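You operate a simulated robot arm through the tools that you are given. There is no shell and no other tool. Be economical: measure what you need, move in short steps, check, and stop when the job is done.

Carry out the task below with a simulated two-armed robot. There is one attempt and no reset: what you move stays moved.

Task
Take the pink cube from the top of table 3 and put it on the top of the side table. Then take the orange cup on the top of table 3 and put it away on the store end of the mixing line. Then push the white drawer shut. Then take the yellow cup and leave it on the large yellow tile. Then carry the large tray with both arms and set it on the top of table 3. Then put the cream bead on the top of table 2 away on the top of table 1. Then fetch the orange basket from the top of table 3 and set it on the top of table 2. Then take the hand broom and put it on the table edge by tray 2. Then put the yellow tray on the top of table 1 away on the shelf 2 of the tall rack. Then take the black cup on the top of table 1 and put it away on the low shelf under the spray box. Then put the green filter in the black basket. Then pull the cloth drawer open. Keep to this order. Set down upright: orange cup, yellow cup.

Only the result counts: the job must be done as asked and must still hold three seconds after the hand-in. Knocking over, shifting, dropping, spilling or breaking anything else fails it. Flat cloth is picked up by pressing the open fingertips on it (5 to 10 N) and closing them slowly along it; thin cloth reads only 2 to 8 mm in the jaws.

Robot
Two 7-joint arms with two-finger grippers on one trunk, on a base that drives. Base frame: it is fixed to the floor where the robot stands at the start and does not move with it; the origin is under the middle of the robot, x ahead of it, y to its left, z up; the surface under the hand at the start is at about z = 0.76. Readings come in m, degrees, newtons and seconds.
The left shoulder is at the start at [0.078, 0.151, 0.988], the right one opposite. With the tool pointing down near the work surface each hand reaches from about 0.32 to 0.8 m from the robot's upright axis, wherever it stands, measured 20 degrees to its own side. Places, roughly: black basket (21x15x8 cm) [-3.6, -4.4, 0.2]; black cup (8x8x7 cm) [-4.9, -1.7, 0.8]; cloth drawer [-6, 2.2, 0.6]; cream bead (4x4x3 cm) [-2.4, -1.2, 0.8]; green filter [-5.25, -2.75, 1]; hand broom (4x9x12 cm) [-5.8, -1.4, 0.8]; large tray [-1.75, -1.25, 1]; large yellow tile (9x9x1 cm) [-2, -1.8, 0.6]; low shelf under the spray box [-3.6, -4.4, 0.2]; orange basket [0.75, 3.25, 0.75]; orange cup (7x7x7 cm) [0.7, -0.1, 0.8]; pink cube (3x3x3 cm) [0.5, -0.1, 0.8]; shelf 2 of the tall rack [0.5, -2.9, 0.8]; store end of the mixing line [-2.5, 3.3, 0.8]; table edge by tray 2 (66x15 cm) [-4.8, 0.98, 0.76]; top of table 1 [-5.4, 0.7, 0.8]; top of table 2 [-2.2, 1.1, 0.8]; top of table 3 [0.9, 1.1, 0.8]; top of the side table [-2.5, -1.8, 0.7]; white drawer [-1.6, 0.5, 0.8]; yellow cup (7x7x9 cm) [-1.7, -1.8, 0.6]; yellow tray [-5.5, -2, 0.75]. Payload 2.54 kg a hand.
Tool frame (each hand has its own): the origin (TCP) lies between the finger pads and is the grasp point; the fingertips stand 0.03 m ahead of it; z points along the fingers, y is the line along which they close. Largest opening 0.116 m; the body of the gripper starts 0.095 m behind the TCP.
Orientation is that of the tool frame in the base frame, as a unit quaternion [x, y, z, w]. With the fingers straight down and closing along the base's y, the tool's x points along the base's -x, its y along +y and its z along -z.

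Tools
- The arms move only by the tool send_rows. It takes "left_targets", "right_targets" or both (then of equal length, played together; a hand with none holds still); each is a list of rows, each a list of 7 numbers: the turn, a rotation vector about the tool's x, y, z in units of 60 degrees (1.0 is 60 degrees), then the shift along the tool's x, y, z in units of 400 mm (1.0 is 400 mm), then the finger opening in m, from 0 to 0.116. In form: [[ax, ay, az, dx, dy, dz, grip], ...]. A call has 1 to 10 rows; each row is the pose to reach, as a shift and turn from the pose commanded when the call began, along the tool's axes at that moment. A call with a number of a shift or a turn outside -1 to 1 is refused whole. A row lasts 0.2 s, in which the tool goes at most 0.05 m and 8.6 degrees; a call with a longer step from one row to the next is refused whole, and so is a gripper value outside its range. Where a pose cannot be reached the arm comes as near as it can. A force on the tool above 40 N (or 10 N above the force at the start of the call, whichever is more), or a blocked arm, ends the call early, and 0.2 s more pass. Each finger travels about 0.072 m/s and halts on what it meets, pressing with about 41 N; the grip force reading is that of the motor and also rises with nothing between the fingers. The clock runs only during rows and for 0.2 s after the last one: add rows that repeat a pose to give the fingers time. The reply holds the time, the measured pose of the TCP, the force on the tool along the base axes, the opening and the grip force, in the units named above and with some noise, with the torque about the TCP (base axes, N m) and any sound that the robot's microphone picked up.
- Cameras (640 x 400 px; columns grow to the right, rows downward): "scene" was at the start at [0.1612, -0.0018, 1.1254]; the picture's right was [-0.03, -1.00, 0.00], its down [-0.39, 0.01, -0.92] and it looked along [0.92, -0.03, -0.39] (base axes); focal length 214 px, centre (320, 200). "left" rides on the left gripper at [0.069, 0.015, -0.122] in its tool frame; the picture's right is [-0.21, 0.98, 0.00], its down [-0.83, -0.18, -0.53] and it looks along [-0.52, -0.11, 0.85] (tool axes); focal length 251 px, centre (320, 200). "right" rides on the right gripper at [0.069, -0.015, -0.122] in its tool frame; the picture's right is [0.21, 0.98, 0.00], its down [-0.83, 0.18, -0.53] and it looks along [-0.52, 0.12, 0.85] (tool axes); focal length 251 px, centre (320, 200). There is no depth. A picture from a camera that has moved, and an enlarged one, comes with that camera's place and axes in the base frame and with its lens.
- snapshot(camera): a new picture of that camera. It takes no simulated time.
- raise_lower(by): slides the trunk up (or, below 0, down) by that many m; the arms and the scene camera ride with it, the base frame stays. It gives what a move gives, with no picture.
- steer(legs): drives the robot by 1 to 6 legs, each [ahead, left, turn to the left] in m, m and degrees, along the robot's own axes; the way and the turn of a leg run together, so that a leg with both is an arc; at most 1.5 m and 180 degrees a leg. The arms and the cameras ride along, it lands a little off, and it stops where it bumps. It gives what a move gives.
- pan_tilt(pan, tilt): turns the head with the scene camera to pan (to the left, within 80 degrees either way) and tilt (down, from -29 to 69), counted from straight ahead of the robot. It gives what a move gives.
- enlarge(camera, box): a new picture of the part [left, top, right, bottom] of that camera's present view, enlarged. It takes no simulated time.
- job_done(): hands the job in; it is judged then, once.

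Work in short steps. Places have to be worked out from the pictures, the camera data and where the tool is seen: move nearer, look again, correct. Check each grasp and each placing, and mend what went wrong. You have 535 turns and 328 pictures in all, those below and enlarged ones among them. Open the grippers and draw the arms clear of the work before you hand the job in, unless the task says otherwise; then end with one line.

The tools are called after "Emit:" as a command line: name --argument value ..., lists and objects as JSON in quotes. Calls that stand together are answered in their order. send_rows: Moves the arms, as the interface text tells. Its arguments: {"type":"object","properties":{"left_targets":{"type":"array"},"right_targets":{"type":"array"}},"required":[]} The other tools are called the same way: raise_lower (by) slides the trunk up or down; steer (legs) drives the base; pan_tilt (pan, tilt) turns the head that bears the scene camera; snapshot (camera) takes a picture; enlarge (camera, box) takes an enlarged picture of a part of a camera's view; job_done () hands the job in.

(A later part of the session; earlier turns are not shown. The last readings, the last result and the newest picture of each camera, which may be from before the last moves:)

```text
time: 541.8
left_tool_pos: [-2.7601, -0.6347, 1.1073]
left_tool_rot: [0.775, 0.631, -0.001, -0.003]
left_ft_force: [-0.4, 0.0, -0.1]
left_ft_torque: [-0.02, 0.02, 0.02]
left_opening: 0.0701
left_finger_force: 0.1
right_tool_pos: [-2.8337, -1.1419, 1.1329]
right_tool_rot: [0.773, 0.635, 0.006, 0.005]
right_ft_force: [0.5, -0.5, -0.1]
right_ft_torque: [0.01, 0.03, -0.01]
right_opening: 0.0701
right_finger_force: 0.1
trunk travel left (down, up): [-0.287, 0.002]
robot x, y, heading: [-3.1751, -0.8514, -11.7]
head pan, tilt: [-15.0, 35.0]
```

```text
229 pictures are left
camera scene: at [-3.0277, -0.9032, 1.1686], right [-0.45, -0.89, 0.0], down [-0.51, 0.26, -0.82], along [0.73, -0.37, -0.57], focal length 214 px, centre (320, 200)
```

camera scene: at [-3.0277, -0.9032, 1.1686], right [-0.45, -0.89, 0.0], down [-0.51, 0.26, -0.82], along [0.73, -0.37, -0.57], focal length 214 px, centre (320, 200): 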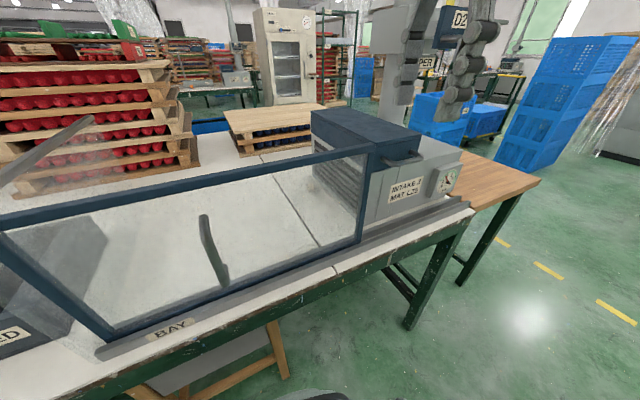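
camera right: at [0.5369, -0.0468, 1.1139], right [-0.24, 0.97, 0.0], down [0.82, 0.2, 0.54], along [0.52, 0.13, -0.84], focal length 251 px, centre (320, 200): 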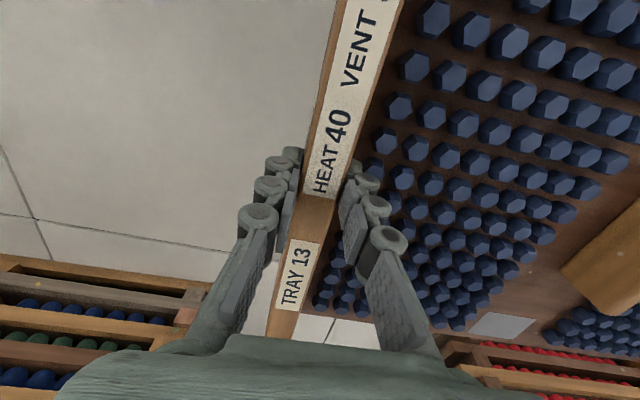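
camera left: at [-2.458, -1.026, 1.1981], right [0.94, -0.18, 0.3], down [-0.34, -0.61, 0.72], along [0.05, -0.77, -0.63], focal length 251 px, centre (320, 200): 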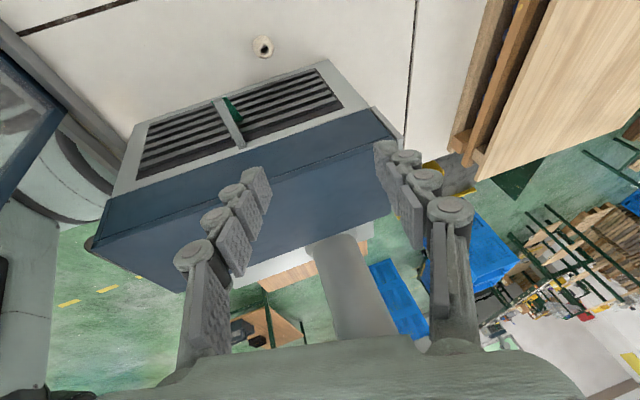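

Forward 0.14 to the final stand; the hands pass above the sash top (1.02).

Emit:
steer --legs '[[0.14, 0, -0.5]]'

Emit:
snapshot --camera "right"

```text
time: 543.1
left_tool_pos: [-2.6751, -0.6543, 1.1114]
left_tool_rot: [0.775, 0.631, -0.001, 0.0]
left_ft_force: [-0.1, -0.7, 1.6]
left_ft_torque: [0.02, 0.05, 0.0]
left_opening: 0.0698
left_finger_force: 0.0
right_tool_pos: [-2.7463, -1.161, 1.1359]
right_tool_rot: [0.771, 0.636, 0.008, 0.007]
right_ft_force: [1.1, -0.2, -0.4]
right_ft_torque: [0.06, 0.0, 0.01]
right_opening: 0.0698
right_finger_force: 0.1
trunk travel left (down, up): [-0.287, 0.002]
robot x, y, heading: [-3.0873, -0.8706, -11.4]
head pan, tilt: [-15.0, 35.0]
stopped in leg 1: the robot was blocked; the commanded pose is now the measured one
```

```text
228 pictures are left
camera right: at [-2.7512, -1.0909, 1.2576], right [1.0, 0.03, 0.02], down [0.01, -0.84, 0.53], along [0.03, -0.53, -0.84], focal length 251 px, centre (320, 200)
```

right: 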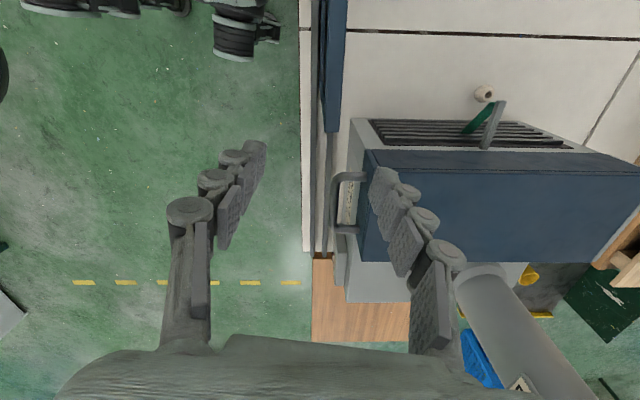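

The base touched something (likely the stool under the table) and stopped there. From the pictures a lever protrudes from the grille at about (-2.51, y to -1.15, z .92), so I must stay north and east of it. I'll lean the hand (wrist to +y, fingers slightly forward) and extend at z≈1.09.

Emit:
send_rows --right_targets '[[-0.03, -0.06, 0, 0.04, 0.06, 0.0, 0.07], [-0.06, -0.12, 0, 0.08, 0.12, 0.0, 0.07], [-0.09, -0.18, 0, 0.12, 0.19, 0.02, 0.07], [-0.12, -0.24, 0, 0.16, 0.26, 0.04, 0.07], [-0.15, -0.3, 0, 0.2, 0.34, 0.08, 0.07], [-0.167, -0.333, 0, 0.24, 0.426, 0.115, 0.07]]'

Emit:
snapshot --camera "right"

Emit:
snapshot --camera "scene"

```text
time: 544.5
left_tool_pos: [-2.6769, -0.6538, 1.1127]
left_tool_rot: [0.775, 0.632, 0.003, 0.001]
left_ft_force: [0.2, 0.2, 0.5]
left_ft_torque: [0.01, 0.04, -0.03]
left_opening: 0.0699
left_finger_force: 0.0
right_tool_pos: [-2.6036, -1.1516, 1.0818]
right_tool_rot: [0.758, 0.621, -0.069, 0.186]
right_ft_force: [-0.4, -0.4, 0.3]
right_ft_torque: [0.01, 0.0, -0.03]
right_opening: 0.0697
right_finger_force: 0.1
right hand out of reach, approached as far as the arm can: row 4, 5, 6
trunk travel left (down, up): [-0.287, 0.002]
robot x, y, heading: [-3.0802, -0.8776, -11.5]
head pan, tilt: [-15.0, 35.0]
```

```text
227 pictures are left
camera right: at [-2.6175, -1.0409, 1.1665], right [0.99, 0.04, 0.12], down [-0.07, -0.59, 0.81], along [0.1, -0.81, -0.58], focal length 251 px, centre (320, 200)
```

right: 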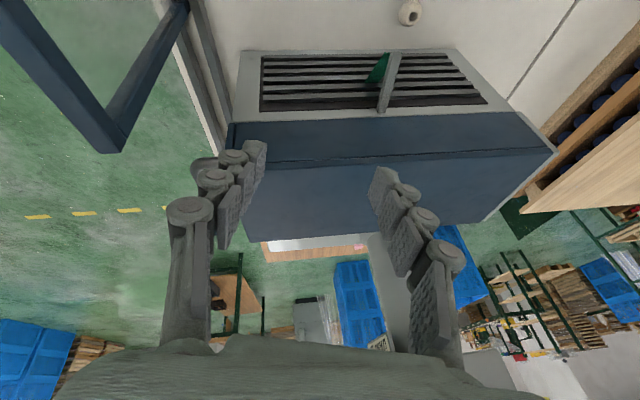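

```text
226 pictures are left
camera scene: at [-2.9445, -0.9236, 1.1704], right [-0.44, -0.9, 0.0], down [-0.51, 0.25, -0.82], along [0.74, -0.37, -0.57], focal length 214 px, centre (320, 200)
```

scene: 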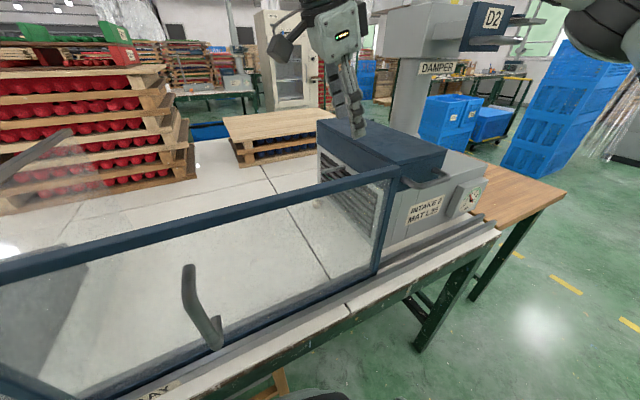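

The reach is short up here because the wrist is high. There's free space inside the bay at (-2.585, -1.04): I'll go there, descend to z≈0.90, and then approach the bead from the north at low level.

Emit:
send_rows --right_targets '[[0, 0, 0, 0.09, 0.002, -0.03, 0.07], [0, 0, 0, 0.18, 0.004, -0.065, 0.07], [0, 0, 0, 0.263, 0.005, -0.095, 0.07], [0, 0, 0, 0.3, -0.015, 0.0, 0.07], [0, 0, 0, 0.335, -0.036, 0.1, 0.07], [0, 0, 0, 0.37, -0.057, 0.2, 0.07]]'

Emit:
snapshot --camera "scene"

Emit:
snapshot --camera "right"

```text
time: 545.9
left_tool_pos: [-2.6779, -0.6539, 1.1122]
left_tool_rot: [0.775, 0.632, 0.002, 0.002]
left_ft_force: [-0.4, 0.6, -0.2]
left_ft_torque: [0.0, 0.01, 0.0]
left_opening: 0.0701
left_finger_force: 0.1
right_tool_pos: [-2.6273, -1.1184, 1.0194]
right_tool_rot: [0.759, 0.62, -0.067, 0.186]
right_ft_force: [0.3, -1.1, -0.3]
right_ft_torque: [0.0, 0.0, -0.01]
right_opening: 0.0697
right_finger_force: 0.0
right hand out of reach, approached as far as the arm can: row 1, 2, 3, 4, 5, 6
trunk travel left (down, up): [-0.287, 0.002]
robot x, y, heading: [-3.0796, -0.8759, -11.5]
head pan, tilt: [-15.0, 35.0]
```

```text
225 pictures are left
camera scene: at [-2.9446, -0.9235, 1.1703], right [-0.44, -0.9, 0.0], down [-0.51, 0.25, -0.82], along [0.74, -0.37, -0.57], focal length 214 px, centre (320, 200)
```

scene: 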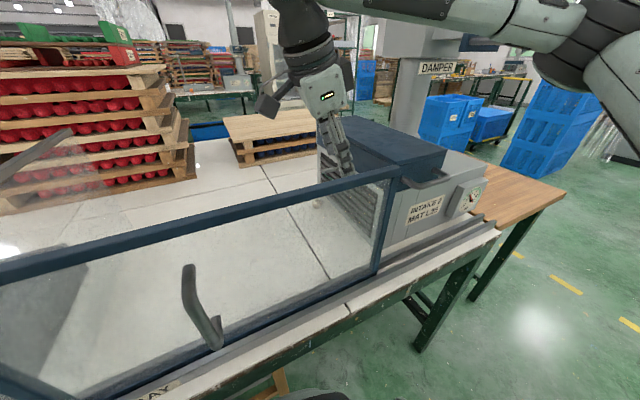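

```text
224 pictures are left
camera right: at [-2.6412, -1.0088, 1.1046], right [0.99, 0.04, 0.12], down [-0.08, -0.59, 0.8], along [0.1, -0.81, -0.58], focal length 251 px, centre (320, 200)
```

right: 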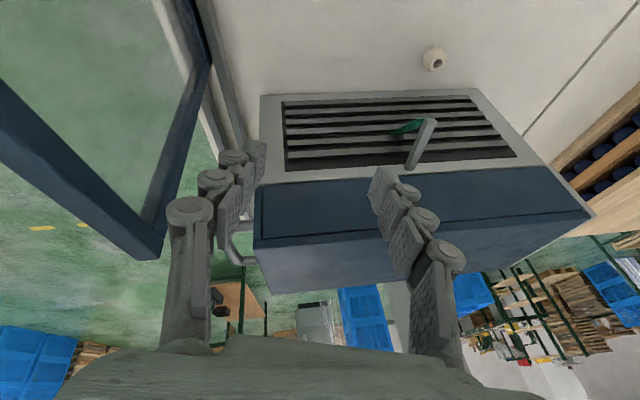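

Leaning inward isn't reachable with the right arm. A better plan is the left arm with a re-seeded (high) elbow from the south-west stand. First I'll lift the right hand straight out and back away.

Emit:
send_rows --right_targets '[[0, 0, 0, -0.03, 0, -0.08, 0.07], [0, 0, 0, -0.06, 0, -0.16, 0.07], [0, 0, 0, -0.095, 0, -0.236, 0.07], [0, 0, 0, -0.11, -0.05, -0.27, 0.07], [0, 0, 0, -0.12, -0.12, -0.28, 0.07]]'

Emit:
snapshot --camera "scene"

```text
time: 547.1
left_tool_pos: [-2.6774, -0.6538, 1.1122]
left_tool_rot: [0.775, 0.631, 0.003, 0.002]
left_ft_force: [0.1, 0.2, 0.0]
left_ft_torque: [0.03, -0.03, 0.0]
left_opening: 0.07
left_finger_force: 0.0
right_tool_pos: [-2.6988, -1.1121, 1.1257]
right_tool_rot: [0.758, 0.621, -0.069, 0.185]
right_ft_force: [-0.3, 0.3, -0.2]
right_ft_torque: [-0.02, -0.01, 0.01]
right_opening: 0.0698
right_finger_force: 0.0
right hand out of reach, approached as far as the arm can: row 2, 3, 4
trunk travel left (down, up): [-0.287, 0.002]
robot x, y, heading: [-3.0863, -0.8757, -11.2]
head pan, tilt: [-15.0, 35.0]
```

```text
223 pictures are left
camera scene: at [-2.9446, -0.9238, 1.1701], right [-0.44, -0.9, 0.0], down [-0.51, 0.25, -0.82], along [0.74, -0.37, -0.57], focal length 214 px, centre (320, 200)
```

scene: 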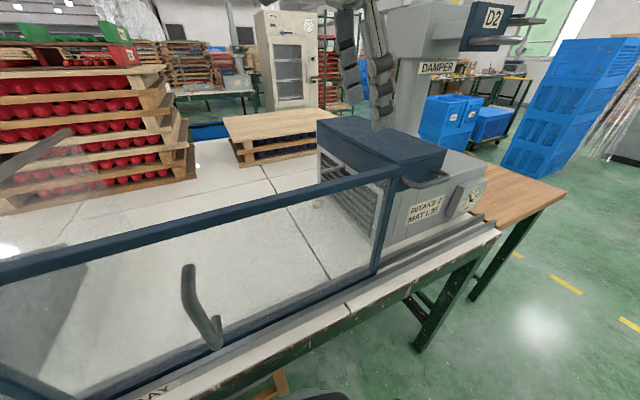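

The bead is untouched. Back away, square up at (-3.72, -1.35), and reset both wrists.

Emit:
steer --legs '[[-0.65, 0, 0], [0, 0, 11.3], [0, -0.6, 0]]'

Emit:
send_rows --left_targets '[[0, 0, -0.14, 0, 0, 0, 0.07], [0, 0, -0.28, 0, 0, 0, 0.07], [0, 0, -0.42, 0, 0, 0, 0.07], [0, 0, -0.56, 0, 0, 0, 0.07], [0, 0, -0.7, 0, 0, 0, 0.07], [0, 0, -0.84, 0, 0, 0, 0.07], [0, 0, -0.98, 0, 0, 0, 0.07]]' --right_targets '[[0.05, 0.1, 0, 0, 0, 0, 0.07], [0.1, 0.2, 0, 0, 0, 0, 0.07], [0.14, 0.28, 0, 0, 0, 0, 0.07], [0.167, 0.333, 0, 0, 0, 0, 0.07], [0.167, 0.333, 0, 0, -0.1, 0, 0.07], [0.167, 0.333, 0, 0, -0.2, 0, 0.07], [0.167, 0.333, 0, 0, -0.3, 0, 0.07]]'

Emit:
send_rows --left_targets '[[0, 0, -0.14, 0, 0, 0, 0.07], [0, 0, -0.28, 0, 0, 0, 0.07], [0, 0, -0.42, 0, 0, 0, 0.07], [0, 0, -0.53, 0, 0, 0, 0.07]]'

Emit:
pan_tilt --pan 45 --tilt 10

Emit:
snapshot --camera "scene"

```text
time: 557.3
left_tool_pos: [-3.3603, -1.0485, 1.109]
left_tool_rot: [0.714, 0.7, 0.0, -0.001]
left_ft_force: [0.0, 0.3, -1.4]
left_ft_torque: [-0.02, 0.02, -0.03]
left_opening: 0.0698
left_finger_force: 0.0
right_tool_pos: [-3.2957, -1.5036, 1.1209]
right_tool_rot: [0.696, 0.69, -0.054, 0.189]
right_ft_force: [0.1, -0.8, 0.3]
right_ft_torque: [0.0, -0.01, 0.0]
right_opening: 0.0699
right_finger_force: 0.0
trunk travel left (down, up): [-0.287, 0.002]
robot x, y, heading: [-3.7221, -1.3418, -0.7]
head pan, tilt: [-15.0, 35.0]
```

```text
time: 558.9
left_tool_pos: [-3.3608, -1.0489, 1.1077]
left_tool_rot: [0.276, 0.961, 0.0, -0.001]
left_ft_force: [-0.5, -0.5, 0.7]
left_ft_torque: [0.02, -0.02, 0.02]
left_opening: 0.0699
left_finger_force: 0.1
right_tool_pos: [-3.414, -1.5057, 1.1001]
right_tool_rot: [0.709, 0.705, 0.008, 0.004]
right_ft_force: [1.3, 0.5, 0.1]
right_ft_torque: [-0.01, 0.01, 0.02]
right_opening: 0.0701
right_finger_force: 0.1
trunk travel left (down, up): [-0.287, 0.002]
robot x, y, heading: [-3.723, -1.3399, -0.4]
head pan, tilt: [-15.0, 35.0]
```

```text
time: 559.9
left_tool_pos: [-3.3587, -1.0467, 1.1081]
left_tool_rot: [0.003, 1.0, 0.001, -0.002]
left_ft_force: [0.6, -0.5, -0.5]
left_ft_torque: [-0.02, 0.02, 0.02]
left_opening: 0.0702
left_finger_force: 0.1
right_tool_pos: [-3.4127, -1.505, 1.0992]
right_tool_rot: [0.709, 0.705, 0.008, 0.005]
right_ft_force: [-0.2, -0.9, 0.0]
right_ft_torque: [-0.02, 0.05, -0.03]
right_opening: 0.0696
right_finger_force: 0.0
trunk travel left (down, up): [-0.287, 0.002]
robot x, y, heading: [-3.7259, -1.3333, -0.7]
head pan, tilt: [-15.0, 35.0]
```

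```text
time: 561.2
left_tool_pos: [-3.3595, -1.0477, 1.108]
left_tool_rot: [0.004, 1.0, 0.001, -0.001]
left_ft_force: [-0.1, 0.4, 0.1]
left_ft_torque: [-0.02, -0.01, -0.02]
left_opening: 0.0697
left_finger_force: 0.0
right_tool_pos: [-3.4125, -1.5055, 1.0998]
right_tool_rot: [0.709, 0.706, 0.008, 0.005]
right_ft_force: [-0.4, 0.1, 0.3]
right_ft_torque: [0.01, -0.03, 0.04]
right_opening: 0.0699
right_finger_force: 0.0
trunk travel left (down, up): [-0.287, 0.002]
robot x, y, heading: [-3.7235, -1.3372, -0.5]
head pan, tilt: [45.0, 10.0]
```

```text
222 pictures are left
camera scene: at [-3.5893, -1.2738, 1.2087], right [0.7, -0.72, 0.0], down [-0.12, -0.12, -0.98], along [0.71, 0.69, -0.17], focal length 214 px, centre (320, 200)
```

scene: 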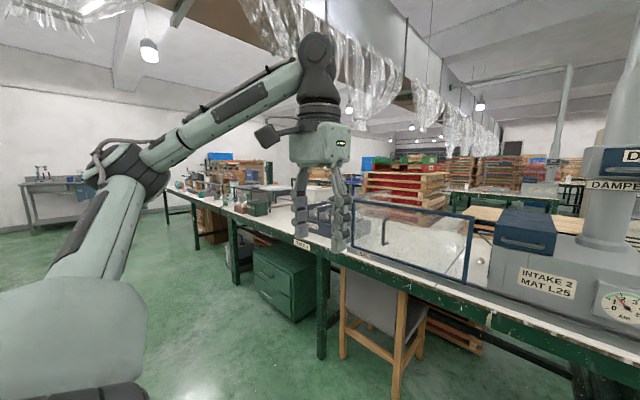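

The left elbow is lower than the right one was. Rehearse: extend the left hand, then yaw inward (-90°) while lowering, which raised the right elbow earlier.

Emit:
send_rows --left_targets '[[0, 0, 0, -0.085, -0.03, 0.03, 0.07], [0, 0, 0, -0.17, -0.06, 0.06, 0.07], [0, 0, 0, -0.255, -0.09, 0.1, 0.07], [0, 0, 0, -0.34, -0.12, 0.16, 0.07], [0, 0, 0, -0.425, -0.15, 0.22, 0.07], [0, 0, 0, -0.51, -0.18, 0.28, 0.07], [0, 0, 0, -0.59, -0.21, 0.35, 0.07], [0, 0, 0, -0.675, -0.25, 0.42, 0.07]]'

Emit:
send_rows --left_targets '[[0, 0, -0.14, 0, 0, 0.05, 0.07], [0, 0, -0.28, 0, 0, 0.1, 0.07], [0, 0, -0.42, 0, 0, 0.15, 0.07], [0, 0, -0.56, 0, 0, 0.2, 0.07], [0, 0, -0.7, 0, 0, 0.25, 0.07], [0, 0, -0.84, 0, 0, 0.3, 0.07], [0, 0, -0.98, 0, 0, 0.34, 0.07]]'

Emit:
snapshot --camera "scene"

```text
time: 563.0
left_tool_pos: [-3.089, -1.1502, 0.9367]
left_tool_rot: [0.003, 1.0, 0.001, -0.002]
left_ft_force: [0.2, 0.4, 0.3]
left_ft_torque: [-0.03, 0.01, -0.02]
left_opening: 0.0698
left_finger_force: 0.1
right_tool_pos: [-3.4124, -1.5058, 1.0987]
right_tool_rot: [0.71, 0.705, 0.007, 0.004]
right_ft_force: [1.0, 0.0, -0.1]
right_ft_torque: [0.01, 0.0, 0.03]
right_opening: 0.0698
right_finger_force: 0.1
trunk travel left (down, up): [-0.287, 0.002]
robot x, y, heading: [-3.7257, -1.3419, -0.6]
head pan, tilt: [45.0, 10.0]
```

```text
time: 564.6
left_tool_pos: [-3.0894, -1.1495, 0.8032]
left_tool_rot: [-0.488, 0.873, 0.001, -0.002]
left_ft_force: [-0.1, -0.7, -0.3]
left_ft_torque: [-0.02, -0.04, -0.01]
left_opening: 0.0699
left_finger_force: 0.1
right_tool_pos: [-3.4137, -1.5062, 1.0989]
right_tool_rot: [0.71, 0.705, 0.008, 0.005]
right_ft_force: [0.4, 0.1, 0.2]
right_ft_torque: [-0.01, 0.0, -0.02]
right_opening: 0.0703
right_finger_force: 0.1
trunk travel left (down, up): [-0.287, 0.002]
robot x, y, heading: [-3.7265, -1.3412, -0.7]
head pan, tilt: [45.0, 10.0]
```

```text
221 pictures are left
camera scene: at [-3.5893, -1.2737, 1.2087], right [0.7, -0.72, 0.0], down [-0.12, -0.12, -0.98], along [0.7, 0.69, -0.17], focal length 214 px, centre (320, 200)
```

scene: 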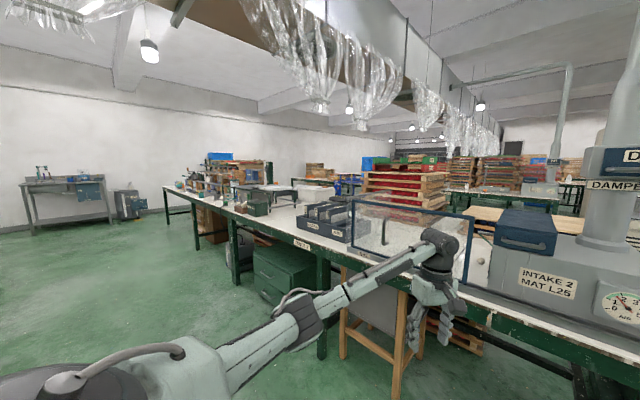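

The elbow is still low. I'll mirror exactly the path the right arm took: return to yaw 0, retract outward to (0.31, +0.35), and compare elbows.

Emit:
send_rows --left_targets '[[0, 0, 0.14, 0, 0, -0.08, 0.07], [0, 0, 0.28, 0, 0, -0.16, 0.07], [0, 0, 0.42, 0, 0, -0.24, 0.07], [0, 0, 0.56, 0, 0, -0.32, 0.07], [0, 0, 0.7, 0, 0, -0.4, 0.07], [0, 0, 0.84, 0, 0, -0.48, 0.07], [0, 0, 0.98, 0, 0, -0.56, 0.07]]'

Emit:
send_rows --left_targets '[[0, 0, 0, 0.09, 0.04, -0.03, 0.07], [0, 0, 0, 0.18, 0.08, -0.06, 0.07], [0, 0, 0, 0.27, 0.12, -0.1, 0.07], [0, 0, 0, 0.36, 0.16, -0.14, 0.07], [0, 0, 0, 0.45, 0.2, -0.17, 0.07], [0, 0, 0, 0.54, 0.25, -0.19, 0.07], [0, 0, 0, 0.63, 0.3, -0.2, 0.07], [0, 0, 0, 0.72, 0.35, -0.21, 0.07], [0, 0, 0, 0.8, 0.4, -0.21, 0.07]]'

Emit:
pan_tilt --pan 70 --tilt 0

Emit:
snapshot --camera "scene"

Emit:
pan_tilt --pan -70 --tilt 0

Emit:
snapshot --camera "scene"

```text
time: 566.2
left_tool_pos: [-3.0944, -1.1499, 1.0282]
left_tool_rot: [0.005, 1.0, 0.001, -0.001]
left_ft_force: [-0.5, 0.8, 0.1]
left_ft_torque: [0.04, -0.03, -0.01]
left_opening: 0.07
left_finger_force: 0.0
right_tool_pos: [-3.4134, -1.5049, 1.1003]
right_tool_rot: [0.709, 0.705, 0.007, 0.005]
right_ft_force: [0.8, -0.4, 0.3]
right_ft_torque: [0.0, 0.02, 0.0]
right_opening: 0.0701
right_finger_force: 0.1
trunk travel left (down, up): [-0.287, 0.002]
robot x, y, heading: [-3.726, -1.3369, -0.7]
head pan, tilt: [45.0, 10.0]
```

```text
time: 568.2
left_tool_pos: [-3.3876, -1.0133, 1.0998]
left_tool_rot: [0.004, 1.0, 0.0, -0.002]
left_ft_force: [0.2, -0.2, 0.1]
left_ft_torque: [-0.01, 0.0, -0.01]
left_opening: 0.0698
left_finger_force: 0.0
left hand out of reach, approached as far as the arm can: row 9
right_tool_pos: [-3.4107, -1.5045, 1.1003]
right_tool_rot: [0.709, 0.705, 0.008, 0.005]
right_ft_force: [0.8, -0.2, 0.4]
right_ft_torque: [-0.01, 0.0, -0.01]
right_opening: 0.07
right_finger_force: 0.1
trunk travel left (down, up): [-0.287, 0.002]
robot x, y, heading: [-3.7217, -1.3422, -0.6]
head pan, tilt: [45.0, 10.0]
```

```text
time: 569.0
left_tool_pos: [-3.3876, -1.0121, 1.0998]
left_tool_rot: [0.004, 1.0, -0.001, -0.002]
left_ft_force: [-0.2, -0.4, -0.3]
left_ft_torque: [-0.03, 0.03, -0.01]
left_opening: 0.0699
left_finger_force: 0.1
right_tool_pos: [-3.4136, -1.506, 1.0995]
right_tool_rot: [0.709, 0.705, 0.007, 0.005]
right_ft_force: [-0.2, -0.4, 0.6]
right_ft_torque: [0.0, 0.01, 0.04]
right_opening: 0.0702
right_finger_force: 0.1
trunk travel left (down, up): [-0.287, 0.002]
robot x, y, heading: [-3.7232, -1.3373, -0.9]
head pan, tilt: [70.0, 0.0]
```

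```text
220 pictures are left
camera scene: at [-3.624, -1.2545, 1.2247], right [0.94, -0.35, 0.0], down [0.0, 0.0, -1.0], along [0.35, 0.94, 0.0], focal length 214 px, centre (320, 200)
```

scene: 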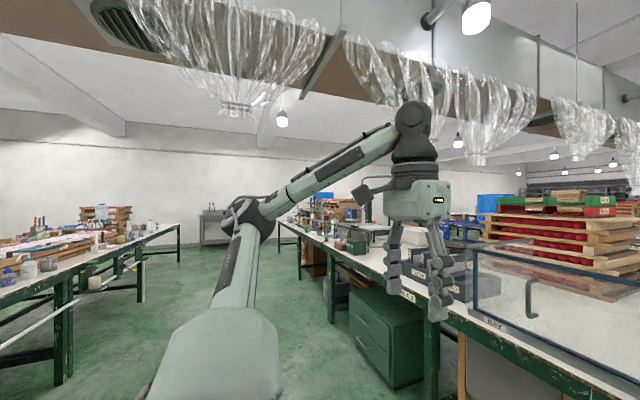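

```text
time: 571.3
left_tool_pos: [-3.3875, -1.0128, 1.1003]
left_tool_rot: [0.004, 1.0, 0.0, -0.002]
left_ft_force: [0.0, -0.3, -0.3]
left_ft_torque: [-0.01, -0.03, -0.01]
left_opening: 0.0698
left_finger_force: 0.0
right_tool_pos: [-3.4125, -1.5057, 1.0999]
right_tool_rot: [0.709, 0.705, 0.007, 0.006]
right_ft_force: [0.3, -0.6, 0.1]
right_ft_torque: [0.01, 0.01, 0.0]
right_opening: 0.0701
right_finger_force: 0.0
trunk travel left (down, up): [-0.287, 0.002]
robot x, y, heading: [-3.7226, -1.3372, -0.7]
head pan, tilt: [-70.0, 0.0]
```

```text
219 pictures are left
camera scene: at [-3.6262, -1.4236, 1.2247], right [-0.94, -0.33, 0.0], down [0.0, 0.0, -1.0], along [0.33, -0.94, 0.0], focal length 214 px, centre (320, 200)
```

scene: 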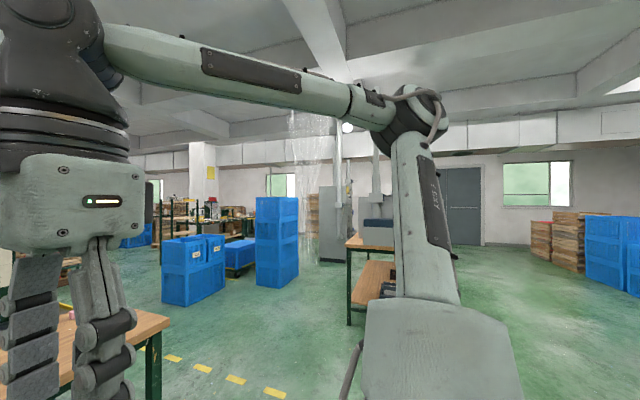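

The right elbow is much higher, and its hand is nearer the centreline with inward yaw. I'll put the left hand in the mirrored pose and compare.

Emit:
send_rows --left_targets '[[0, 0, -0.14, 0.01, -0.06, 0, 0.07], [0, 0, -0.28, 0.02, -0.12, 0, 0.07], [0, 0, -0.42, 0.03, -0.18, 0, 0.07], [0, 0, -0.56, 0.04, -0.24, 0, 0.07], [0, 0, -0.7, 0.05, -0.3, 0, 0.07], [0, 0, -0.84, 0.06, -0.36, 0, 0.07], [0, 0, -0.98, 0.06, -0.39, 0, 0.07]]'

Emit:
pan_tilt --pan 70 --tilt 0

Emit:
snapshot --camera "scene"

```text
time: 572.9
left_tool_pos: [-3.4125, -1.1692, 1.1012]
left_tool_rot: [-0.488, 0.873, 0.001, -0.002]
left_ft_force: [-1.2, 0.2, -0.7]
left_ft_torque: [-0.02, 0.0, -0.02]
left_opening: 0.07
left_finger_force: 0.0
right_tool_pos: [-3.412, -1.5051, 1.0996]
right_tool_rot: [0.708, 0.706, 0.006, 0.004]
right_ft_force: [0.0, 0.2, 0.5]
right_ft_torque: [-0.03, 0.01, 0.03]
right_opening: 0.0698
right_finger_force: 0.1
trunk travel left (down, up): [-0.287, 0.002]
robot x, y, heading: [-3.7255, -1.3379, -0.9]
head pan, tilt: [-70.0, 0.0]
```

```text
time: 575.1
left_tool_pos: [-3.412, -1.1685, 1.1008]
left_tool_rot: [-0.487, 0.873, 0.002, -0.001]
left_ft_force: [-0.4, -0.4, 0.5]
left_ft_torque: [0.01, -0.03, -0.03]
left_opening: 0.0699
left_finger_force: 0.2
right_tool_pos: [-3.4133, -1.5051, 1.0994]
right_tool_rot: [0.709, 0.705, 0.008, 0.004]
right_ft_force: [0.4, 0.5, -0.2]
right_ft_torque: [0.01, 0.01, 0.02]
right_opening: 0.0699
right_finger_force: 0.1
trunk travel left (down, up): [-0.287, 0.002]
robot x, y, heading: [-3.7274, -1.3389, -0.7]
head pan, tilt: [70.0, 0.0]
```

```text
218 pictures are left
camera scene: at [-3.6241, -1.2545, 1.2247], right [0.94, -0.35, 0.0], down [0.0, 0.0, -1.0], along [0.35, 0.94, 0.0], focal length 214 px, centre (320, 200)
```

scene: 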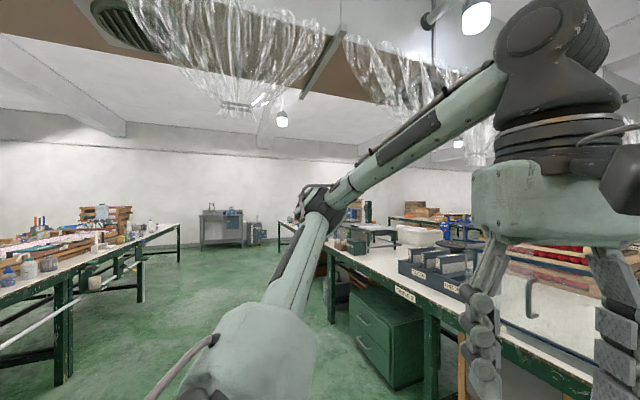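

The two arms sit in different elbow branches. Lifting the hand very high should force the left elbow up, so let me try it here in free space.

Emit:
send_rows --left_targets '[[0, 0, 0, 0, 0, -0.1, 0.07], [0, 0, 0, 0, 0, -0.2, 0.07], [0, 0, 0, 0, 0, -0.3, 0.07], [0, 0, 0, 0, 0, -0.4, 0.07], [0, 0, 0, 0, 0, -0.5, 0.07], [0, 0, 0, 0, 0, -0.6, 0.07], [0, 0, 0, 0, 0, -0.7, 0.07]]'

Emit:
snapshot --camera "scene"

```text
time: 576.7
left_tool_pos: [-3.3872, -1.2035, 1.2832]
left_tool_rot: [-0.488, 0.873, 0.0, -0.001]
left_ft_force: [-0.1, -0.4, 0.3]
left_ft_torque: [-0.01, -0.01, -0.02]
left_opening: 0.0698
left_finger_force: 0.1
left hand out of reach, approached as far as the arm can: row 4, 5, 6, 7
right_tool_pos: [-3.4109, -1.5053, 1.0992]
right_tool_rot: [0.709, 0.705, 0.007, 0.005]
right_ft_force: [-0.6, 0.0, 0.5]
right_ft_torque: [-0.02, 0.0, 0.01]
right_opening: 0.0698
right_finger_force: 0.2
trunk travel left (down, up): [-0.287, 0.002]
robot x, y, heading: [-3.7231, -1.3378, -0.8]
head pan, tilt: [70.0, 0.0]
```

```text
217 pictures are left
camera scene: at [-3.624, -1.2543, 1.2247], right [0.94, -0.35, 0.0], down [0.0, 0.0, -1.0], along [0.35, 0.94, 0.0], focal length 214 px, centre (320, 200)
```

scene: 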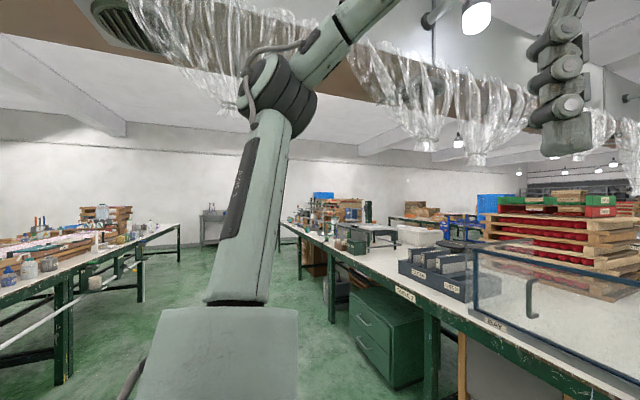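

The elbow is up now. While high, rotate the wrist round to the outward yaw.

Emit:
send_rows --left_targets '[[0, 0, 0.14, 0, 0, 0, 0.07], [0, 0, 0.28, 0, 0, 0, 0.07], [0, 0, 0.42, 0, 0, 0, 0.07], [0, 0, 0.56, 0, 0, 0, 0.07], [0, 0, 0.7, 0, 0, 0, 0.07], [0, 0, 0.84, 0, 0, 0, 0.07], [0, 0, 0.98, 0, 0, 0, 0.07]]'

Emit:
send_rows --left_targets '[[0, 0, 0.14, 0, 0, 0, 0.07], [0, 0, 0.28, 0, 0, 0, 0.07], [0, 0, 0.42, 0, 0, 0, 0.07], [0, 0, 0.56, 0, 0, 0, 0.07], [0, 0, 0.7, 0, 0, 0, 0.07], [0, 0, 0.84, 0, 0, 0, 0.07], [0, 0, 0.98, 0, 0, 0, 0.07]]'

Emit:
send_rows --left_targets '[[0, 0, 0.14, 0, 0, 0, 0.07], [0, 0, 0.28, 0, 0, 0, 0.07], [0, 0, 0.42, 0, 0, 0, 0.07], [0, 0, 0.51, 0, 0, 0, 0.07]]'

Emit:
snapshot --camera "scene"

```text
time: 578.3
left_tool_pos: [-3.3888, -1.2054, 1.2843]
left_tool_rot: [0.005, 1.0, 0.0, -0.001]
left_ft_force: [0.4, 0.1, 0.1]
left_ft_torque: [-0.02, -0.02, 0.01]
left_opening: 0.07
left_finger_force: 0.0
right_tool_pos: [-3.4104, -1.5055, 1.1001]
right_tool_rot: [0.709, 0.705, 0.007, 0.005]
right_ft_force: [0.3, -1.7, -0.7]
right_ft_torque: [-0.03, 0.02, 0.01]
right_opening: 0.0701
right_finger_force: 0.0
trunk travel left (down, up): [-0.287, 0.002]
robot x, y, heading: [-3.723, -1.3406, -0.9]
head pan, tilt: [70.0, 0.0]
```

```text
time: 579.9
left_tool_pos: [-3.3887, -1.2052, 1.284]
left_tool_rot: [0.495, 0.869, -0.001, 0.0]
left_ft_force: [-0.7, 0.1, 0.5]
left_ft_torque: [0.0, 0.03, 0.01]
left_opening: 0.0699
left_finger_force: 0.1
right_tool_pos: [-3.4124, -1.506, 1.0997]
right_tool_rot: [0.709, 0.705, 0.007, 0.005]
right_ft_force: [0.7, -1.2, 0.7]
right_ft_torque: [-0.03, 0.01, 0.03]
right_opening: 0.0697
right_finger_force: 0.0
trunk travel left (down, up): [-0.287, 0.002]
robot x, y, heading: [-3.7231, -1.3406, -0.7]
head pan, tilt: [70.0, 0.0]
```

```text
time: 580.9
left_tool_pos: [-3.3888, -1.2043, 1.2827]
left_tool_rot: [0.707, 0.707, 0.0, 0.0]
left_ft_force: [0.1, -0.3, -0.3]
left_ft_torque: [0.0, -0.01, 0.02]
left_opening: 0.0701
left_finger_force: 0.1
right_tool_pos: [-3.4131, -1.5063, 1.0998]
right_tool_rot: [0.709, 0.706, 0.008, 0.005]
right_ft_force: [0.9, -0.1, 0.5]
right_ft_torque: [0.02, 0.03, 0.0]
right_opening: 0.0698
right_finger_force: 0.1
trunk travel left (down, up): [-0.287, 0.002]
robot x, y, heading: [-3.7282, -1.3367, -0.7]
head pan, tilt: [70.0, 0.0]
```

```text
216 pictures are left
camera scene: at [-3.6241, -1.2544, 1.2247], right [0.94, -0.35, 0.0], down [0.0, 0.0, -1.0], along [0.35, 0.94, 0.0], focal length 214 px, centre (320, 200)
```

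scene: 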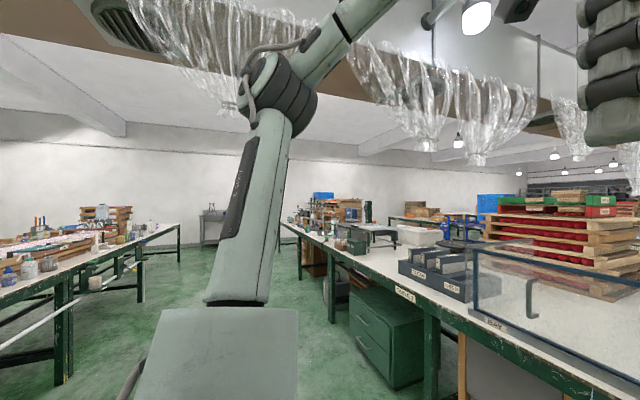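

Yaw is just the last joint, so the elbow stays up. Rehearse the real path: down to z≈1.10, forward, then down with the 20° lean.

Emit:
send_rows --left_targets '[[0, 0, 0, 0, 0, 0.12, 0.07], [0, 0, 0, 0, 0, 0.24, 0.07], [0, 0, 0, 0, 0, 0.36, 0.07], [0, 0, 0, 0.02, 0.05, 0.44, 0.07], [0, -0.06, 0, 0.03, 0.15, 0.46, 0.07], [0, -0.12, 0, 0.05, 0.27, 0.46, 0.07], [0, -0.18, 0, 0.07, 0.39, 0.46, 0.07], [0, -0.24, 0, 0.09, 0.51, 0.47, 0.07], [0, -0.3, 0, 0.11, 0.63, 0.48, 0.07], [0, -0.333, 0, 0.13, 0.74, 0.49, 0.07]]'

Emit:
pan_tilt --pan 45 --tilt 10

Emit:
snapshot --camera "scene"

```text
time: 583.1
left_tool_pos: [-3.0938, -1.1531, 1.0856]
left_tool_rot: [0.695, 0.698, -0.123, 0.121]
left_ft_force: [-0.6, -0.3, -0.1]
left_ft_torque: [-0.03, 0.03, -0.04]
left_opening: 0.07
left_finger_force: 0.1
right_tool_pos: [-3.4109, -1.506, 1.0997]
right_tool_rot: [0.709, 0.705, 0.008, 0.004]
right_ft_force: [-0.4, -0.2, -0.1]
right_ft_torque: [-0.02, 0.04, -0.01]
right_opening: 0.0696
right_finger_force: 0.1
trunk travel left (down, up): [-0.287, 0.002]
robot x, y, heading: [-3.7269, -1.3422, -0.8]
head pan, tilt: [70.0, 0.0]
```

```text
time: 584.0
left_tool_pos: [-3.0952, -1.1538, 1.0861]
left_tool_rot: [0.695, 0.698, -0.123, 0.122]
left_ft_force: [-0.5, 0.5, 0.2]
left_ft_torque: [-0.01, 0.01, -0.03]
left_opening: 0.0698
left_finger_force: 0.1
right_tool_pos: [-3.4126, -1.5049, 1.1001]
right_tool_rot: [0.709, 0.705, 0.007, 0.005]
right_ft_force: [0.3, -0.3, -0.6]
right_ft_torque: [0.0, -0.01, -0.02]
right_opening: 0.0699
right_finger_force: 0.0
trunk travel left (down, up): [-0.287, 0.002]
robot x, y, heading: [-3.7267, -1.3398, -0.7]
head pan, tilt: [45.0, 10.0]
```

```text
215 pictures are left
camera scene: at [-3.5895, -1.2737, 1.2087], right [0.7, -0.72, 0.0], down [-0.12, -0.12, -0.98], along [0.7, 0.69, -0.17], focal length 214 px, centre (320, 200)
```

scene: 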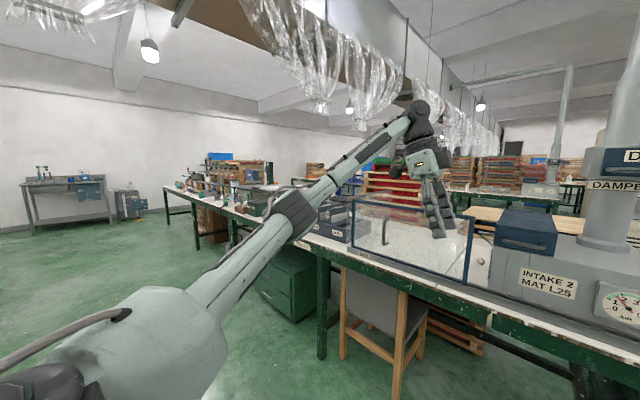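

The elbow sinks when extending high. Instead I'll form the elbow-high posture at low level in free space: go back and up, then extend while descending.

Emit:
send_rows --left_targets '[[0, 0.06, 0, -0.02, -0.12, 0.007, 0.07], [0, 0.12, 0, -0.04, -0.24, 0.014, 0.07], [0, 0.18, 0, -0.06, -0.36, 0.021, 0.07], [0, 0.24, 0, -0.08, -0.48, 0.028, 0.07], [0, 0.3, 0, -0.1, -0.6, 0.035, 0.07], [0, 0.333, 0, -0.1175, -0.74, 0.043, 0.07]]'

Emit:
send_rows --left_targets '[[0, 0, 0, 0, 0, -0.12, 0.07], [0, 0, 0, 0, 0, -0.24, 0.07], [0, 0, 0, 0, 0, -0.36, 0.07], [0, 0, 0, 0, 0, -0.48, 0.07], [0, 0, 0, 0, 0, -0.6, 0.07]]'

Emit:
send_rows --left_targets '[[0, 0, 0, 0, 0, 0.12, 0.07], [0, 0, 0, 0, 0, 0.24, 0.07], [0, 0, 0, 0, 0, 0.36, 0.07], [0, 0, 0, 0, 0, 0.48, 0.07], [0, 0, 0, 0, 0, 0.6, 0.07], [0, 0, 0, 0, 0, 0.72, 0.07], [0, 0, 0, 0, 0, 0.84, 0.07]]'

Emit:
snapshot --camera "scene"

```text
refused: row 6 steps farther than a row can; nothing moved
```

```text
time: 585.2
left_tool_pos: [-3.1295, -1.0972, 1.2548]
left_tool_rot: [0.696, 0.697, -0.121, 0.123]
left_ft_force: [-1.3, -1.2, -0.1]
left_ft_torque: [0.12, -0.04, 0.0]
left_opening: 0.0698
left_finger_force: 0.0
left hand out of reach, approached as far as the arm can: row 3, 4, 5
right_tool_pos: [-3.4126, -1.5062, 1.0989]
right_tool_rot: [0.709, 0.705, 0.008, 0.004]
right_ft_force: [0.2, -1.5, 0.2]
right_ft_torque: [0.06, -0.05, 0.01]
right_opening: 0.0698
right_finger_force: 0.1
trunk travel left (down, up): [-0.287, 0.002]
robot x, y, heading: [-3.7256, -1.3372, -0.8]
head pan, tilt: [45.0, 10.0]
```

```text
time: 586.8
left_tool_pos: [-3.1283, -1.2093, 0.9383]
left_tool_rot: [0.695, 0.698, -0.123, 0.121]
left_ft_force: [-0.2, 0.5, 0.5]
left_ft_torque: [0.0, -0.02, 0.0]
left_opening: 0.0699
left_finger_force: 0.0
right_tool_pos: [-3.4126, -1.5051, 1.0994]
right_tool_rot: [0.709, 0.705, 0.008, 0.005]
right_ft_force: [0.3, 0.6, -0.4]
right_ft_torque: [0.0, -0.01, -0.04]
right_opening: 0.0699
right_finger_force: 0.1
trunk travel left (down, up): [-0.287, 0.002]
robot x, y, heading: [-3.7277, -1.3386, -0.8]
head pan, tilt: [45.0, 10.0]
```

```text
214 pictures are left
camera scene: at [-3.589, -1.2737, 1.2087], right [0.7, -0.72, 0.0], down [-0.12, -0.12, -0.98], along [0.7, 0.69, -0.17], focal length 214 px, centre (320, 200)
```

scene: 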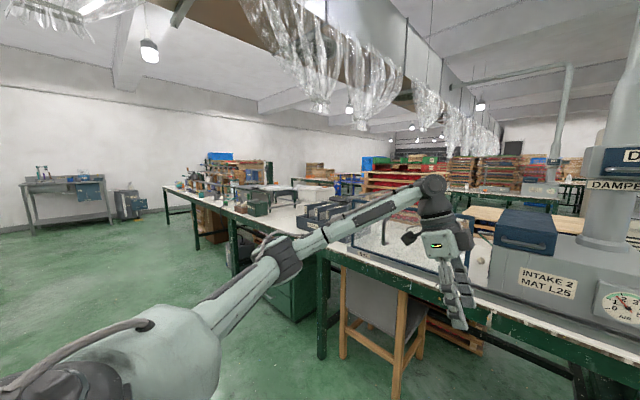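

One call was refused, so the sequence went astray. Repeat properly: retract and un-lean, lift high, lower close to the body, then extend low.

Emit:
send_rows --left_targets '[[0, 0.06, 0, 0, -0.11, 0, 0.07], [0, 0.12, 0, 0, -0.22, 0, 0.07], [0, 0.18, 0, 0, -0.33, 0, 0.07], [0, 0.24, 0, 0, -0.44, 0, 0.07], [0, 0.3, 0, 0, -0.55, 0, 0.07], [0, 0.333, 0, 0, -0.65, 0, 0.07]]'

Emit:
send_rows --left_targets '[[0, 0, 0, 0, 0, -0.12, 0.07], [0, 0, 0, 0, 0, -0.24, 0.07], [0, 0, 0, 0, 0, -0.36, 0.07], [0, 0, 0, 0, 0, -0.48, 0.07], [0, 0, 0, 0, 0, -0.6, 0.07], [0, 0, 0, 0, 0, -0.72, 0.07], [0, 0, 0, 0, 0, -0.84, 0.07], [0, 0, 0, 0, 0, -0.9, 0.07]]'

Emit:
snapshot --camera "scene"

```text
time: 588.2
left_tool_pos: [-3.3871, -1.2067, 0.9348]
left_tool_rot: [0.706, 0.708, 0.0, -0.002]
left_ft_force: [-0.6, 0.4, 0.0]
left_ft_torque: [0.0, -0.03, -0.01]
left_opening: 0.0698
left_finger_force: 0.0
right_tool_pos: [-3.4136, -1.5059, 1.0991]
right_tool_rot: [0.708, 0.706, 0.007, 0.005]
right_ft_force: [0.0, -0.7, 0.2]
right_ft_torque: [0.01, 0.03, 0.0]
right_opening: 0.0701
right_finger_force: 0.2
trunk travel left (down, up): [-0.287, 0.002]
robot x, y, heading: [-3.722, -1.3405, -0.6]
head pan, tilt: [45.0, 10.0]
```

```text
time: 590.0
left_tool_pos: [-3.3833, -1.2122, 1.2889]
left_tool_rot: [0.707, 0.708, -0.002, 0.001]
left_ft_force: [0.1, 0.0, -0.7]
left_ft_torque: [-0.03, 0.05, 0.03]
left_opening: 0.07
left_finger_force: 0.0
left hand out of reach, approached as far as the arm can: row 8
right_tool_pos: [-3.4129, -1.5046, 1.1002]
right_tool_rot: [0.709, 0.705, 0.007, 0.005]
right_ft_force: [0.1, 0.0, -0.8]
right_ft_torque: [0.02, 0.04, -0.03]
right_opening: 0.0697
right_finger_force: 0.0
trunk travel left (down, up): [-0.287, 0.002]
robot x, y, heading: [-3.7262, -1.3361, -0.7]
head pan, tilt: [45.0, 10.0]
```

```text
213 pictures are left
camera scene: at [-3.5888, -1.2735, 1.2085], right [0.7, -0.72, 0.0], down [-0.12, -0.12, -0.98], along [0.7, 0.69, -0.17], focal length 214 px, centre (320, 200)
```

scene: 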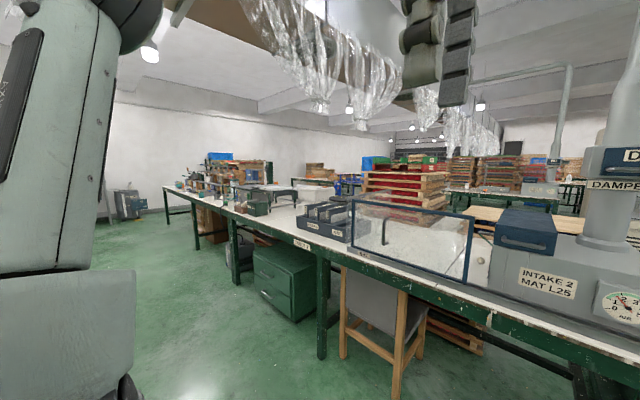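

Elbow up. Now lower vertically close to the body and look.

Emit:
send_rows --left_targets '[[0, 0, 0, 0, 0, 0.12, 0.07], [0, 0, 0, 0, 0, 0.24, 0.07], [0, 0, 0, 0, 0, 0.36, 0.07], [0, 0, 0, 0, 0, 0.48, 0.07], [0, 0, 0, 0, 0, 0.6, 0.07], [0, 0, 0, 0, 0, 0.72, 0.07], [0, 0, 0, 0, 0, 0.84, 0.07], [0, 0, 0, 0, 0, 0.96, 0.07]]'

Emit:
snapshot --camera "scene"

```text
time: 591.8
left_tool_pos: [-3.3861, -1.2114, 0.9069]
left_tool_rot: [0.706, 0.709, 0.0, 0.0]
left_ft_force: [-0.7, -0.5, 0.5]
left_ft_torque: [-0.02, -0.01, 0.0]
left_opening: 0.07
left_finger_force: 0.1
right_tool_pos: [-3.4111, -1.5043, 1.0994]
right_tool_rot: [0.709, 0.705, 0.007, 0.004]
right_ft_force: [0.1, 0.0, -0.5]
right_ft_torque: [0.0, -0.03, 0.02]
right_opening: 0.07
right_finger_force: 0.1
trunk travel left (down, up): [-0.287, 0.002]
robot x, y, heading: [-3.7239, -1.339, -0.8]
head pan, tilt: [45.0, 10.0]
```

```text
212 pictures are left
camera scene: at [-3.5892, -1.2735, 1.2087], right [0.7, -0.72, 0.0], down [-0.12, -0.12, -0.98], along [0.7, 0.69, -0.17], focal length 214 px, centre (320, 200)
```

scene: 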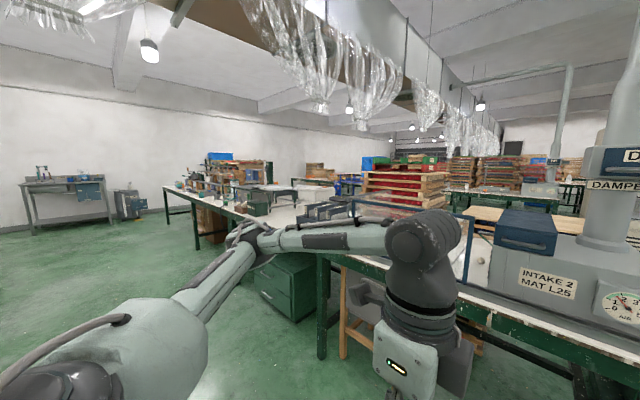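

The left arm always settles with a low elbow, so I'll use the right (high-elbow) arm after all. The plan is a diagonal yaw (+135°), so neither the camera nor the gripper body meets the lever or machine, plus a small forward lean for reach. Rehearse in free space first.

Emit:
send_rows --right_targets '[[-0.06, -0.03, 0, 0, 0, 0, 0.07], [-0.12, -0.06, 0, 0, 0, 0, 0.07], [-0.167, -0.083, 0, 0, 0, 0, 0.07]]'

Emit:
send_rows --right_targets '[[0, 0, 0.14, 0, 0, 0, 0.07], [0, 0, 0.28, 0, 0, 0, 0.07], [0, 0, 0.42, 0, 0, 0, 0.07], [0, 0, 0.56, 0, 0, 0, 0.07], [0, 0, 0.7, 0, 0, 0, 0.07], [0, 0, 0.75, 0, 0, 0, 0.07]]'

Emit:
snapshot --camera "right"

```text
time: 592.6
left_tool_pos: [-3.3866, -1.2117, 0.9068]
left_tool_rot: [0.706, 0.708, -0.001, -0.002]
left_ft_force: [-0.3, 0.0, 0.1]
left_ft_torque: [-0.03, 0.02, 0.0]
left_opening: 0.07
left_finger_force: 0.1
right_tool_pos: [-3.4129, -1.5054, 1.0991]
right_tool_rot: [0.706, 0.7, 0.039, 0.097]
right_ft_force: [0.2, -1.1, -0.1]
right_ft_torque: [0.04, -0.02, -0.03]
right_opening: 0.0705
right_finger_force: 0.0
trunk travel left (down, up): [-0.287, 0.002]
robot x, y, heading: [-3.7227, -1.3369, -0.8]
head pan, tilt: [45.0, 10.0]
```

```text
time: 594.0
left_tool_pos: [-3.3859, -1.2106, 0.9064]
left_tool_rot: [0.707, 0.708, -0.001, -0.002]
left_ft_force: [-0.7, -0.5, 0.4]
left_ft_torque: [0.03, 0.01, 0.02]
left_opening: 0.07
left_finger_force: 0.2
right_tool_pos: [-3.4171, -1.5583, 1.1064]
right_tool_rot: [0.919, 0.382, 0.072, 0.071]
right_ft_force: [-0.3, 0.5, -0.3]
right_ft_torque: [-0.06, 0.0, 0.04]
right_opening: 0.0697
right_finger_force: 0.1
right hand out of reach, approached as far as the arm can: row 4, 5, 6
trunk travel left (down, up): [-0.287, 0.002]
robot x, y, heading: [-3.7255, -1.3404, -0.6]
head pan, tilt: [45.0, 10.0]
```

```text
211 pictures are left
camera right: at [-3.4025, -1.4909, 1.2277], right [0.83, -0.53, 0.2], down [-0.55, -0.68, 0.49], along [-0.12, -0.51, -0.85], focal length 251 px, centre (320, 200)
```

right: 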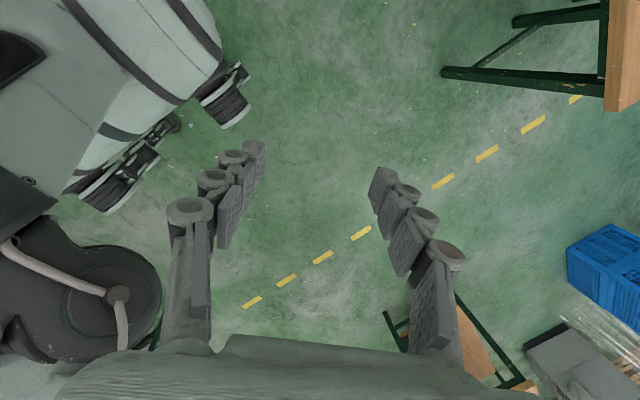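

Nearly at the wrist's joint limit here; further extended it may be fine. Continue the rehearsal: extend diagonally to the equivalent grasp point.

Emit:
send_rows --right_targets '[[0, 0, 0, 0.062, 0.042, 0.091, 0.07], [0, 0, 0, 0.1245, 0.0835, 0.182, 0.07], [0, 0, 0, 0.187, 0.125, 0.273, 0.07], [0, 0, 0, 0.249, 0.167, 0.364, 0.07], [0, 0, 0, 0.311, 0.209, 0.455, 0.07], [0, 0, 0, 0.3735, 0.2505, 0.546, 0.07], [0, 0, 0, 0.436, 0.292, 0.637, 0.07], [0, 0, 0, 0.498, 0.334, 0.728, 0.07], [0, 0, 0, 0.56, 0.376, 0.819, 0.07], [0, 0, 0, 0.6225, 0.4175, 0.91, 0.07]]'

Emit:
pan_tilt --pan -45 --tilt 10

Emit:
snapshot --camera "scene"

```text
time: 596.2
left_tool_pos: [-3.3863, -1.2113, 0.9061]
left_tool_rot: [0.706, 0.708, -0.002, -0.001]
left_ft_force: [-0.2, 0.6, 0.7]
left_ft_torque: [0.01, 0.0, 0.0]
left_opening: 0.0699
left_finger_force: 0.0
right_tool_pos: [-3.0466, -1.586, 0.837]
right_tool_rot: [0.918, 0.383, 0.073, 0.07]
right_ft_force: [-0.7, -0.4, 0.1]
right_ft_torque: [0.03, -0.04, -0.01]
right_opening: 0.0702
right_finger_force: 0.0
right hand out of reach, approached as far as the arm can: row 1, 2, 3, 4, 5, 6, 7, 8, 9, 10
trunk travel left (down, up): [-0.287, 0.002]
robot x, y, heading: [-3.7277, -1.3424, -0.9]
head pan, tilt: [45.0, 10.0]
```

```text
time: 597.9
left_tool_pos: [-3.3872, -1.2106, 0.9058]
left_tool_rot: [0.706, 0.708, -0.001, -0.002]
left_ft_force: [-0.1, -0.1, -0.6]
left_ft_torque: [0.0, 0.0, 0.0]
left_opening: 0.0697
left_finger_force: 0.1
right_tool_pos: [-3.0461, -1.5862, 0.8369]
right_tool_rot: [0.918, 0.383, 0.072, 0.07]
right_ft_force: [0.0, 0.2, -0.1]
right_ft_torque: [0.02, 0.03, 0.01]
right_opening: 0.07
right_finger_force: 0.0
trunk travel left (down, up): [-0.287, 0.002]
robot x, y, heading: [-3.7238, -1.3382, -0.7]
head pan, tilt: [-45.0, 10.0]
```

```text
210 pictures are left
camera scene: at [-3.591, -1.4052, 1.2087], right [-0.72, -0.7, 0.0], down [-0.12, 0.12, -0.98], along [0.69, -0.7, -0.17], focal length 214 px, centre (320, 200)
```

scene: 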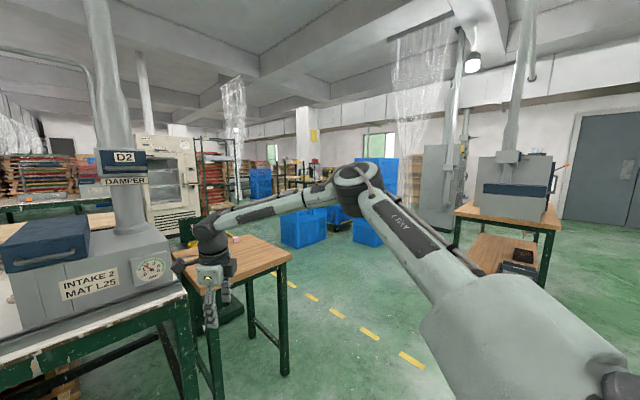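

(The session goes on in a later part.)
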